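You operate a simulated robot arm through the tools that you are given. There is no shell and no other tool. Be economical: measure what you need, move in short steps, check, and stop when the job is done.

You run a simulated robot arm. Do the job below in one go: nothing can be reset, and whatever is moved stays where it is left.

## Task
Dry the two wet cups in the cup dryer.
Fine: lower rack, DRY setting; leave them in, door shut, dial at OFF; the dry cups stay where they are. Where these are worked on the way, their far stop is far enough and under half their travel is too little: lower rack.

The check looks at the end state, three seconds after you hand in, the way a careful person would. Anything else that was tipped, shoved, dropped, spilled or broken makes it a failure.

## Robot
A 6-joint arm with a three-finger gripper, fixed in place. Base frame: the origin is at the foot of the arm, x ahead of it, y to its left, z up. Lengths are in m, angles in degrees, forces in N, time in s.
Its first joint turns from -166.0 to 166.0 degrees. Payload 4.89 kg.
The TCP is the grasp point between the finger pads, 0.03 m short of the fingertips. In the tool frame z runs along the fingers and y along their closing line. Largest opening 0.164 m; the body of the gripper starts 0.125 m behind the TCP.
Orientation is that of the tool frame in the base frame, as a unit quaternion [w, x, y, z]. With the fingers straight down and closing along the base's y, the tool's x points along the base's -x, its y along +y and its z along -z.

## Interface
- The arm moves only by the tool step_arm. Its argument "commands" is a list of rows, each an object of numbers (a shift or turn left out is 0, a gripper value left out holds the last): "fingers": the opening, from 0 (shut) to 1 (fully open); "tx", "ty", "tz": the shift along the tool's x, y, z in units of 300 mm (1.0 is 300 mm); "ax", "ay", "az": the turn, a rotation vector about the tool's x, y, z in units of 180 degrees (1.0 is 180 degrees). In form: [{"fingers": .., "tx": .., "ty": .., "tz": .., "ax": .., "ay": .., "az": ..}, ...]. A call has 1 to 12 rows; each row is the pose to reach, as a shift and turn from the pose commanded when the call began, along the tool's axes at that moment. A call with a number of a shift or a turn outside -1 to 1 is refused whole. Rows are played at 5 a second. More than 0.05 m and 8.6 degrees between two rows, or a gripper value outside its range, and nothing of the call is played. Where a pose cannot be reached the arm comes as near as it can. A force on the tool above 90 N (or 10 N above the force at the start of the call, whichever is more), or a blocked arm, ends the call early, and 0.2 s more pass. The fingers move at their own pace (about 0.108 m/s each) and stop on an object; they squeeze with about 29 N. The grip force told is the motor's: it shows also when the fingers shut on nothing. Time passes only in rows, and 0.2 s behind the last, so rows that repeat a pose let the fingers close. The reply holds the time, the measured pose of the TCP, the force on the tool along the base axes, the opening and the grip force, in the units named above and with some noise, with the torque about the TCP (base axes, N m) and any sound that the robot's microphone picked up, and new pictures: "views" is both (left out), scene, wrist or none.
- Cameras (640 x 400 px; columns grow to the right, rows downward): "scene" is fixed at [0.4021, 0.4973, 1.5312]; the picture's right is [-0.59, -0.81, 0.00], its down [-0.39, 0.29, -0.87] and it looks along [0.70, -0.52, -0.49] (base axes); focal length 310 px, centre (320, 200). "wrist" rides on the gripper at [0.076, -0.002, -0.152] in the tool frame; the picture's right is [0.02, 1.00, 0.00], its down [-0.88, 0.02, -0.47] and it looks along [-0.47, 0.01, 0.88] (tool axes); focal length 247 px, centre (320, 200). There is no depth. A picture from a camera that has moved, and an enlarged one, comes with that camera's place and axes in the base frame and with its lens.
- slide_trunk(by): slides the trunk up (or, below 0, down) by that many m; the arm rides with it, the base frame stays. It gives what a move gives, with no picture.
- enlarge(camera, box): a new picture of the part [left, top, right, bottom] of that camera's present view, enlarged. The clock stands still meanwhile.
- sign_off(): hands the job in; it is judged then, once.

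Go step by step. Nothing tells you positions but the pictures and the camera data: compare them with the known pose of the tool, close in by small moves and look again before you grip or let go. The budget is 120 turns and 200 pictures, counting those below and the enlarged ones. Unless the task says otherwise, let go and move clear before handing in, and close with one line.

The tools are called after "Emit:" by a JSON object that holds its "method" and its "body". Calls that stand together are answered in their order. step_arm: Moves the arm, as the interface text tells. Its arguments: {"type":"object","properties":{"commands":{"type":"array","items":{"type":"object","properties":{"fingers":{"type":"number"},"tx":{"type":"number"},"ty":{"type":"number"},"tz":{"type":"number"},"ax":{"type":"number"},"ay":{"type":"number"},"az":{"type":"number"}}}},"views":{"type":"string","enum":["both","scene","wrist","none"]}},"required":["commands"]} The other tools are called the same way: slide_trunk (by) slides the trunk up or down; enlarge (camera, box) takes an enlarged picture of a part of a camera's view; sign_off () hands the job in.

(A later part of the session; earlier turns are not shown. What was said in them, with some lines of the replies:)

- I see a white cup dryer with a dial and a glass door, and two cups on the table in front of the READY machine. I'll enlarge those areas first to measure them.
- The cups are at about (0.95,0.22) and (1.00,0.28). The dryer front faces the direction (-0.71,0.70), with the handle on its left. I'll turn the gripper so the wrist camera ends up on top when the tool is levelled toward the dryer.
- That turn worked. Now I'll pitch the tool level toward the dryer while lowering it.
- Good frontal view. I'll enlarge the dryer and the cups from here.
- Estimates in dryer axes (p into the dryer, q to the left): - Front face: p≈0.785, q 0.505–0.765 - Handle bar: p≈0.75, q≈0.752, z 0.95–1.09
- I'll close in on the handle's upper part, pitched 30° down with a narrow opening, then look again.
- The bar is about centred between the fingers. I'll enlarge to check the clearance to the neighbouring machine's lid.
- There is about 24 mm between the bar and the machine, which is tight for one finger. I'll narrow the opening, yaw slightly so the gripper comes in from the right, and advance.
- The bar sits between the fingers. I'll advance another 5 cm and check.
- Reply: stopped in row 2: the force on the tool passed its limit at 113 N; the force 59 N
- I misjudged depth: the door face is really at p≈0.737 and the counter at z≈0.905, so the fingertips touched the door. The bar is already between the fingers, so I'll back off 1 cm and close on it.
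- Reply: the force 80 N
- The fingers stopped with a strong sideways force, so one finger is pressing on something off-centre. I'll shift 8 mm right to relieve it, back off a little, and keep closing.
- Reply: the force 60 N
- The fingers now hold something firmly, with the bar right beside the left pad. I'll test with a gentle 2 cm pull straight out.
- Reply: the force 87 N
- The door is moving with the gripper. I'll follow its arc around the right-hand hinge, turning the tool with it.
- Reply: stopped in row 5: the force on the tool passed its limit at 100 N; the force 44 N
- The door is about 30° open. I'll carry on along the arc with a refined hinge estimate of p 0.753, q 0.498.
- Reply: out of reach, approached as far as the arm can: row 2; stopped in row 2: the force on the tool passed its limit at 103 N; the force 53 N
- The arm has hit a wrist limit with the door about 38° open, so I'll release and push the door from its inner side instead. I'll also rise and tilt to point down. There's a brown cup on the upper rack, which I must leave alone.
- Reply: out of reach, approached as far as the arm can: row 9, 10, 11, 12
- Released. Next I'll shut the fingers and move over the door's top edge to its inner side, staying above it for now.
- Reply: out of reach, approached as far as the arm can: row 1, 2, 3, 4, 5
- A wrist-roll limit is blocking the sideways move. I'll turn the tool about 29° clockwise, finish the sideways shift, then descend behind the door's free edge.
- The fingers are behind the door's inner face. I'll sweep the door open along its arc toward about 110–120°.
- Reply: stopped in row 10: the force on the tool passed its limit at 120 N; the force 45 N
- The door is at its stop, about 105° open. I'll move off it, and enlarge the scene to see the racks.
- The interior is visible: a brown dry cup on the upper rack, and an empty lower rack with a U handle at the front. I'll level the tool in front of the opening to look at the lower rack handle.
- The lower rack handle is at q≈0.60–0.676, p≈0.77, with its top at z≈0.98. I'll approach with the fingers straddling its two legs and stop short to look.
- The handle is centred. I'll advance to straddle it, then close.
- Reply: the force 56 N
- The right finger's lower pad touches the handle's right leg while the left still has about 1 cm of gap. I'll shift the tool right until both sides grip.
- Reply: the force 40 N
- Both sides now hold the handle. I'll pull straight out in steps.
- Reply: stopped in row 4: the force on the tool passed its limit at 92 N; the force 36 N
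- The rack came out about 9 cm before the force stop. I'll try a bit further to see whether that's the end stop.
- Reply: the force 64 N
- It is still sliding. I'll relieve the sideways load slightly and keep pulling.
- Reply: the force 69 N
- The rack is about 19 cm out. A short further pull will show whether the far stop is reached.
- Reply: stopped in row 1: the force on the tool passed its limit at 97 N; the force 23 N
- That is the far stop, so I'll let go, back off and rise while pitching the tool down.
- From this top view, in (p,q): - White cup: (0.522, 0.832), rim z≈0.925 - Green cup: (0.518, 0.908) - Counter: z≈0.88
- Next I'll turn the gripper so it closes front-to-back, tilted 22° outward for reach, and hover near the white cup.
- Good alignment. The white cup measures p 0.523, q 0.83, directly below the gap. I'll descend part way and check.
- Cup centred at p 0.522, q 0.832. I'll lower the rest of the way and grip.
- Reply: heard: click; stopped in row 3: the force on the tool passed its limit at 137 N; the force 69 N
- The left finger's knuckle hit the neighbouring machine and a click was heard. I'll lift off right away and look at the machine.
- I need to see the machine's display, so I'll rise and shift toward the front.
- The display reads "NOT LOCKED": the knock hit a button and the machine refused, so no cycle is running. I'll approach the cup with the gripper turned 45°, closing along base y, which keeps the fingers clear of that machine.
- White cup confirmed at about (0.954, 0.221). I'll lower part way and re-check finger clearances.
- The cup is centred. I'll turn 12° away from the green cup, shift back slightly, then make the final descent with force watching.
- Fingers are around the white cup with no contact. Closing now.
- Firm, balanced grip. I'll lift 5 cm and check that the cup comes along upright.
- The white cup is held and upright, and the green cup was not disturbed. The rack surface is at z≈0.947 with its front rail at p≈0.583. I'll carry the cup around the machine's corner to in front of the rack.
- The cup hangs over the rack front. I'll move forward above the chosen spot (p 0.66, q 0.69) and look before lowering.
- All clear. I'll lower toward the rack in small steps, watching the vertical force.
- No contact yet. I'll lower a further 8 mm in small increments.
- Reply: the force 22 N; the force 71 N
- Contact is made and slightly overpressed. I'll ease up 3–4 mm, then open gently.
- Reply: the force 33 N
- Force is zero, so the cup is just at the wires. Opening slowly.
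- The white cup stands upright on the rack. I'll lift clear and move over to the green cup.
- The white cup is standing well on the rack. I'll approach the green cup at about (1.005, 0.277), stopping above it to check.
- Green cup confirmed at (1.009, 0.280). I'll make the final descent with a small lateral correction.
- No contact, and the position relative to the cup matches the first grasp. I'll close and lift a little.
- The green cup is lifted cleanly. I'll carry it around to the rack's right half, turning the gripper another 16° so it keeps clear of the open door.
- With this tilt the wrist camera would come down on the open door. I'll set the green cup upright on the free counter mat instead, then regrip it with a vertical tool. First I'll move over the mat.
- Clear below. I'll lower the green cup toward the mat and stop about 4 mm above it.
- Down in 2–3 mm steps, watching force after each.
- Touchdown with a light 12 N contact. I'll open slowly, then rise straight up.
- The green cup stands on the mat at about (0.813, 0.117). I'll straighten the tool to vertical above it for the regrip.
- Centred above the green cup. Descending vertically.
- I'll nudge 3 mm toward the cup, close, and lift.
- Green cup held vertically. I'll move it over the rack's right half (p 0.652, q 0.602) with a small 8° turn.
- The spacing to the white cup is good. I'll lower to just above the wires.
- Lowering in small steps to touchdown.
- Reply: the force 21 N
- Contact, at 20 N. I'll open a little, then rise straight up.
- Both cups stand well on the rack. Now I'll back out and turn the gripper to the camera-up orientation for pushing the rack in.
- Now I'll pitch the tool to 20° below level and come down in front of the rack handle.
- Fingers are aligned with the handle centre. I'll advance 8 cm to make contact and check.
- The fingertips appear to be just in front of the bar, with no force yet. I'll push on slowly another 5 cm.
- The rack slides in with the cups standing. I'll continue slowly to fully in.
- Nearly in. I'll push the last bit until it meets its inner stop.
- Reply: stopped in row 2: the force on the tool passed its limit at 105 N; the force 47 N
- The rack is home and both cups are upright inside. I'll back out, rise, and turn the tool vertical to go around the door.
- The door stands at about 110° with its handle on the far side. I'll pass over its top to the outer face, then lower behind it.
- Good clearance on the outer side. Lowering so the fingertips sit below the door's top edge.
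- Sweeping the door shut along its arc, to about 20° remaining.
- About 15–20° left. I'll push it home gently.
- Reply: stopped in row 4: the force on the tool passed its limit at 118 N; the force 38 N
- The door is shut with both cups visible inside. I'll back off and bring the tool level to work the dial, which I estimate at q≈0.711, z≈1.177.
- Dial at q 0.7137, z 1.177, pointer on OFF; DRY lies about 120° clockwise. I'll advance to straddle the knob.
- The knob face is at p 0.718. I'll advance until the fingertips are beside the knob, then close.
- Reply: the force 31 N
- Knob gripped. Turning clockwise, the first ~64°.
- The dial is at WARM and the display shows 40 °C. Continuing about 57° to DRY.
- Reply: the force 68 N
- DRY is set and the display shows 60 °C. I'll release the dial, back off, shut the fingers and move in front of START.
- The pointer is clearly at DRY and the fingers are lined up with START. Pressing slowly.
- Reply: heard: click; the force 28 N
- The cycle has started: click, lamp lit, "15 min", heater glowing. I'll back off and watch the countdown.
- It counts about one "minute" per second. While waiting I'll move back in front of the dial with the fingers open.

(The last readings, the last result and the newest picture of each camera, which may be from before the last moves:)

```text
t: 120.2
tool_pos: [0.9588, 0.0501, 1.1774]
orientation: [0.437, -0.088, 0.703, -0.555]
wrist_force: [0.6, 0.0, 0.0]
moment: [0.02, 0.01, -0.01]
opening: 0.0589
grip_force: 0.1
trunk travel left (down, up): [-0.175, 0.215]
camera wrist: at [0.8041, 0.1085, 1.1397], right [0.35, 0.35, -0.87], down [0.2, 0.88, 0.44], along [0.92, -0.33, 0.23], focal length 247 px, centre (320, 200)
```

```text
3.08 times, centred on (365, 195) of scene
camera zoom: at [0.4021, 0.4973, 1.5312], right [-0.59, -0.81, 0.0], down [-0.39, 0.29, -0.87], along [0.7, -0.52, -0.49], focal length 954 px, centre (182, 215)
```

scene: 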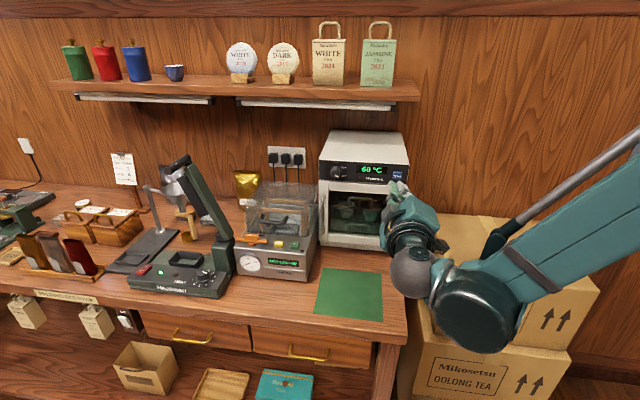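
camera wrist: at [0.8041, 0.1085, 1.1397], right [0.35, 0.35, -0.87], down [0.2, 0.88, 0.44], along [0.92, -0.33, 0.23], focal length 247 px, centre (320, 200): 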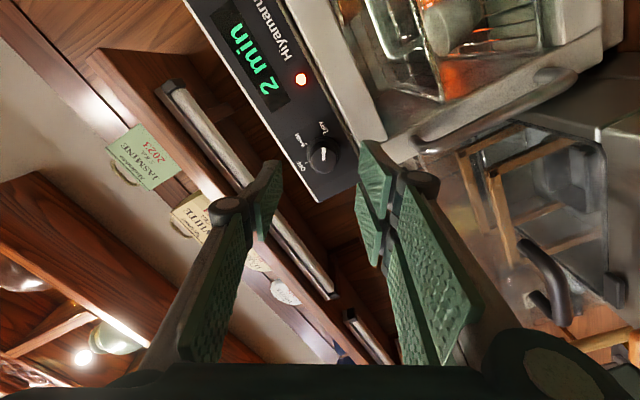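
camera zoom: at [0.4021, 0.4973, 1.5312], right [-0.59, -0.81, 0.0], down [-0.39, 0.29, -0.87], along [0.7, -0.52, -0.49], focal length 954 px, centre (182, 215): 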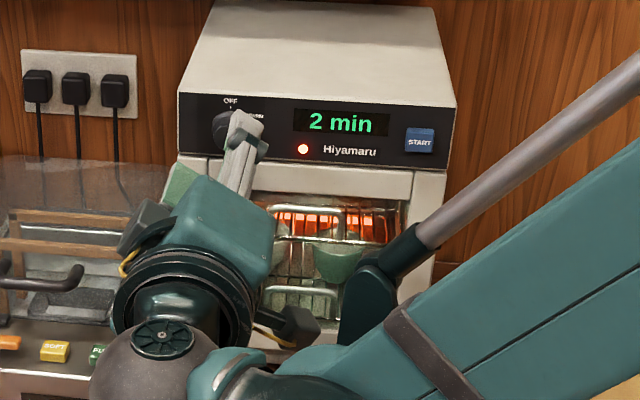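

Two minutes left on the display. I'll wait a little longer.

Emit:
{"method": "step_arm", "body": {"commands": [{}, {}, {}, {}, {}, {}, {}, {}, {}, {}, {}, {}], "views": "none"}}

Emit:
{"method": "step_arm", "body": {"commands": [{}, {}, {}, {}, {}, {}, {}, {}], "views": "none"}}

Emit:
{"method": "enlarge", "body": {"camera": "scene", "box": [305, 130, 425, 260]}}

Emit:
{"method": "enlarge", "body": {"camera": "wrist", "box": [220, 60, 420, 210]}}

```text
t: 122.8
tool_pos: [0.9581, 0.0499, 1.1764]
orientation: [0.436, -0.088, 0.703, -0.555]
wrist_force: [0.3, -0.8, 0.1]
moment: [0.0, 0.02, 0.02]
opening: 0.0589
grip_force: 0.0
trunk travel left (down, up): [-0.175, 0.215]
```

```text
t: 124.6
tool_pos: [0.9589, 0.05, 1.1769]
orientation: [0.436, -0.088, 0.703, -0.555]
wrist_force: [-0.8, 0.0, 0.1]
moment: [0.01, -0.01, -0.01]
opening: 0.0589
grip_force: 0.2
trunk travel left (down, up): [-0.175, 0.215]
```

```text
3.08 times, centred on (365, 195) of scene
camera zoom: at [0.4021, 0.4973, 1.5312], right [-0.59, -0.81, 0.0], down [-0.39, 0.29, -0.87], along [0.7, -0.52, -0.49], focal length 954 px, centre (182, 215)
```

zoom: 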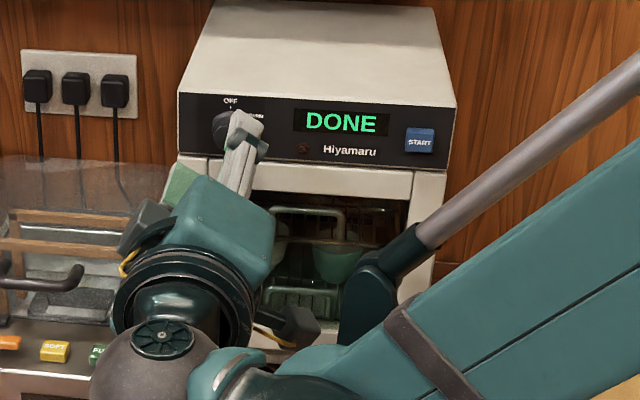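

```text
2.67 times, centred on (320, 135) of wrist
camera zoom: at [0.8041, 0.1085, 1.1397], right [0.35, 0.35, -0.87], down [0.2, 0.88, 0.44], along [0.92, -0.33, 0.23], focal length 659 px, centre (320, 373)
```

zoom: 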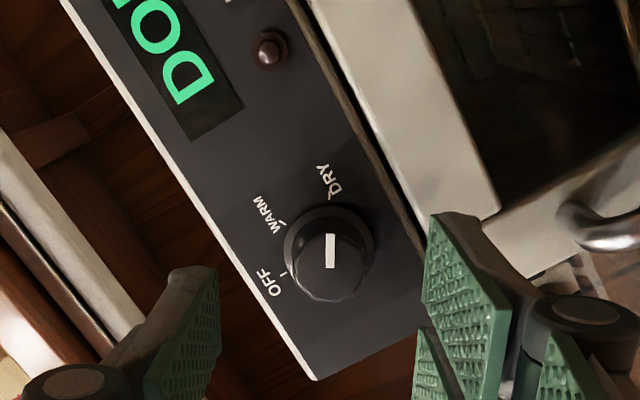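

DONE is showing. I'll grip the dial again in the same pose.

Emit:
{"method": "step_arm", "body": {"commands": [{"tz": 0.1}, {"tz": 0.16}, {"tz": 0.195}, {"tz": 0.195, "fingers": 0.25}, {"tz": 0.195, "fingers": 0.1}, {"tz": 0.195, "fingers": 0.1}], "views": "wrist"}}

Emit:
{"method": "enlarge", "body": {"camera": "wrist", "box": [220, 100, 420, 250]}}

```text
t: 126.0
tool_pos: [1.0019, 0.0092, 1.1748]
orientation: [0.436, -0.089, 0.704, -0.554]
wrist_force: [-5.6, 12.8, -39.2]
moment: [0.7, 0.71, 0.56]
opening: 0.032
grip_force: 45.2
trunk travel left (down, up): [-0.175, 0.215]
camera wrist: at [0.8469, 0.0683, 1.1376], right [0.35, 0.36, -0.87], down [0.2, 0.88, 0.44], along [0.92, -0.33, 0.23], focal length 247 px, centre (320, 200)
```

wrist: 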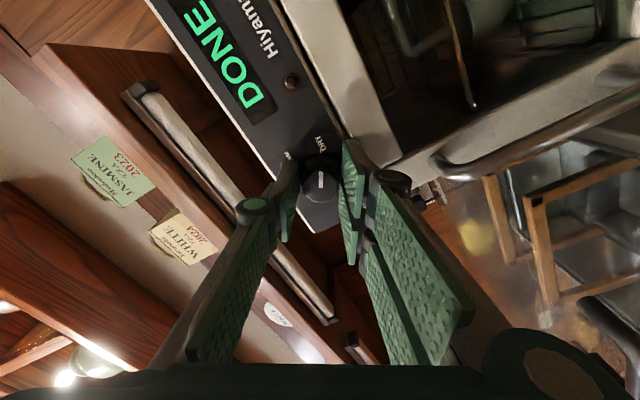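

```text
2.67 times, centred on (320, 175) of wrist
camera zoom: at [0.8469, 0.0683, 1.1376], right [0.35, 0.36, -0.87], down [0.2, 0.88, 0.44], along [0.92, -0.33, 0.23], focal length 659 px, centre (320, 267)
```

zoom: 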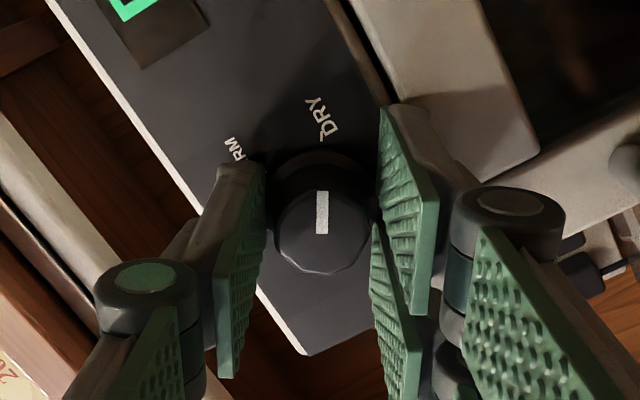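

Gripped. Turning counter-clockwise about 120° back to OFF.

Emit:
{"method": "step_arm", "body": {"commands": [{"az": -0.0444}, {"az": -0.0889}, {"az": -0.1333}, {"az": -0.1778}, {"az": -0.2222}, {"az": -0.2667}, {"az": -0.3111}, {"az": -0.3556}], "views": "none"}}

Emit:
{"method": "step_arm", "body": {"commands": [{"az": -0.04}, {"az": -0.08}, {"az": -0.12}, {"az": -0.16}, {"az": -0.2}, {"az": -0.24}, {"az": -0.28}, {"az": -0.317}], "views": "wrist"}}

Emit:
{"method": "enlarge", "body": {"camera": "wrist", "box": [240, 100, 400, 220]}}

```text
t: 127.8
tool_pos: [1.0001, 0.0094, 1.1752]
orientation: [-0.075, 0.449, -0.548, 0.702]
wrist_force: [-22.3, 29.9, -60.0]
moment: [1.24, 1.26, -0.54]
opening: 0.0322
grip_force: 44.7
trunk travel left (down, up): [-0.175, 0.215]
```

```text
t: 129.6
tool_pos: [1.002, 0.0101, 1.178]
orientation: [0.271, 0.655, -0.268, 0.653]
wrist_force: [11.4, 16.3, 6.6]
moment: [0.33, -0.78, 0.49]
opening: 0.0329
grip_force: 44.7
trunk travel left (down, up): [-0.175, 0.215]
camera wrist: at [0.8952, 0.1164, 1.2551], right [-0.7, -0.71, 0.03], down [-0.35, 0.32, -0.88], along [0.62, -0.63, -0.47], focal length 247 px, centre (320, 200)
```

wrist: 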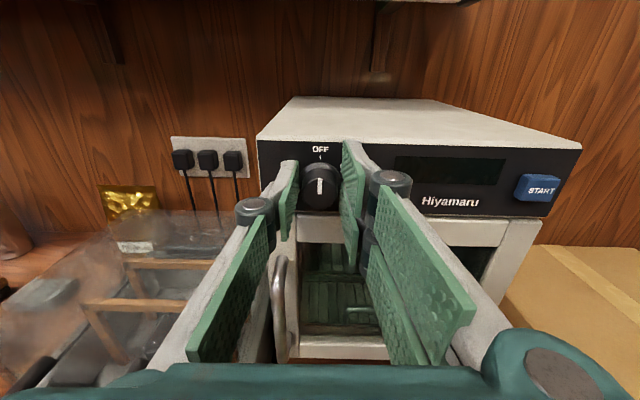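

```text
3.33 times, centred on (320, 160) of wrist
camera zoom: at [0.8952, 0.1164, 1.2551], right [-0.7, -0.71, 0.03], down [-0.35, 0.32, -0.88], along [0.62, -0.63, -0.47], focal length 823 px, centre (320, 333)
```

zoom: 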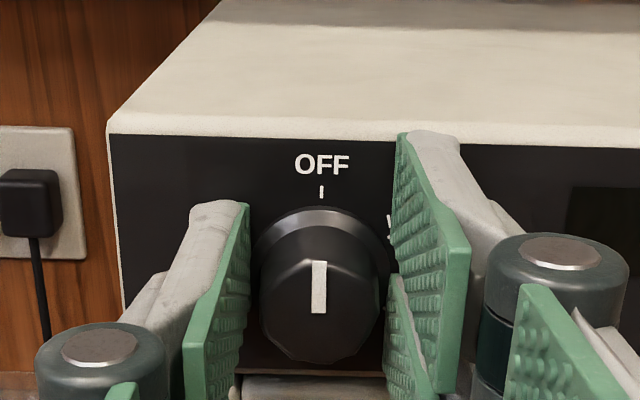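

The pointer is at OFF and the display is dark. I'll release, back well away, and check the final state.

Emit:
{"method": "step_arm", "body": {"commands": [{"fingers": 0.38}, {"fingers": 0.38}, {"tz": -0.1}, {"tz": -0.24}, {"tz": -0.38}, {"tz": -0.52}, {"tz": -0.66}, {"tz": -0.8}, {"tz": -0.85, "tx": 0.12}, {"tz": -0.85, "tx": 0.26}, {"tz": -0.85, "tx": 0.4}], "views": "both"}}

Emit:
{"method": "enlarge", "body": {"camera": "wrist", "box": [220, 100, 460, 300]}}

Emit:
{"method": "enlarge", "body": {"camera": "scene", "box": [215, 130, 425, 310]}}

```text
t: 132.0
tool_pos: [0.8189, 0.1876, 1.2969]
orientation: [0.269, 0.655, -0.269, 0.653]
wrist_force: [0.6, 0.9, 0.1]
moment: [-0.04, -0.02, -0.17]
opening: 0.0622
grip_force: 0.0
trunk travel left (down, up): [-0.175, 0.215]
camera wrist: at [0.712, 0.2944, 1.3743], right [-0.7, -0.71, 0.02], down [-0.35, 0.32, -0.88], along [0.62, -0.63, -0.48], focal length 247 px, centre (320, 200)
```

scene: 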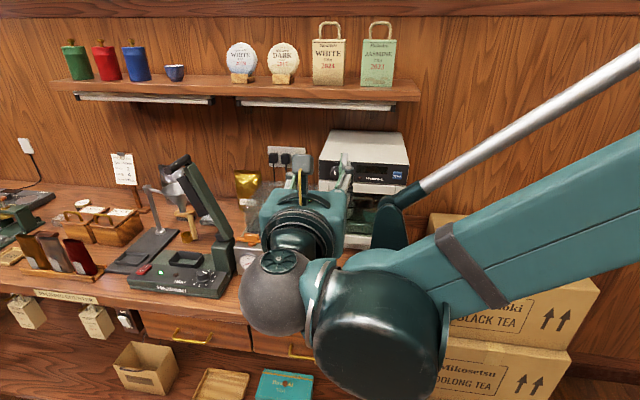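
wrist: 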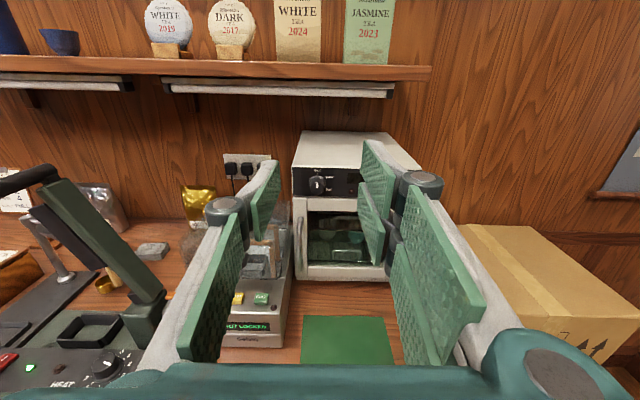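

```text
2.00 times, centred on (340, 200) of wrist
camera zoom: at [0.712, 0.2944, 1.3743], right [-0.7, -0.71, 0.02], down [-0.35, 0.32, -0.88], along [0.62, -0.63, -0.48], focal length 494 px, centre (280, 200)
```

zoom: 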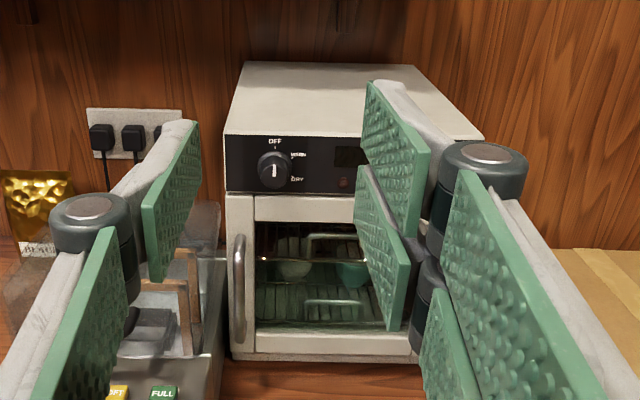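

```text
2.22 times, centred on (320, 220) of scene
camera zoom: at [0.4021, 0.4973, 1.5312], right [-0.59, -0.81, 0.0], down [-0.39, 0.29, -0.87], along [0.7, -0.52, -0.49], focal length 689 px, centre (320, 156)
```

zoom: 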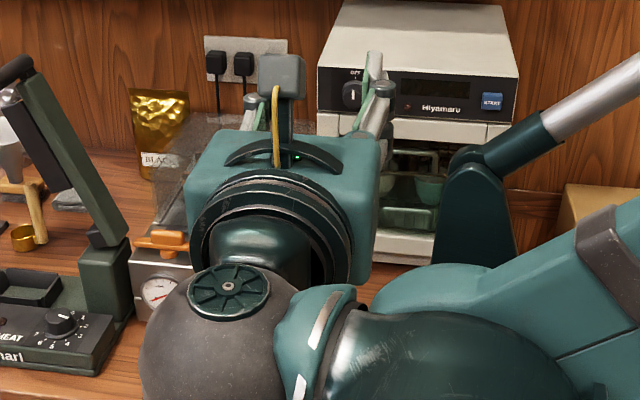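

Everything looks right: cups on the lower rack, door shut, dial at OFF, dry cup untouched, arm clear. I'm handing in.

Emit:
{"method": "sign_off", "body": {}}

```text
The job is handed in.
```

The two wet cups went through a full DRY cycle (60 °C, 15 min, display reached DONE) and are on the lower rack with the door shut and the dial at OFF; one slip: my gripper knocked a button on the neighbouring Selviq machine, which now reads "NOT LOCKED" instead of "READY", with no cycle started.
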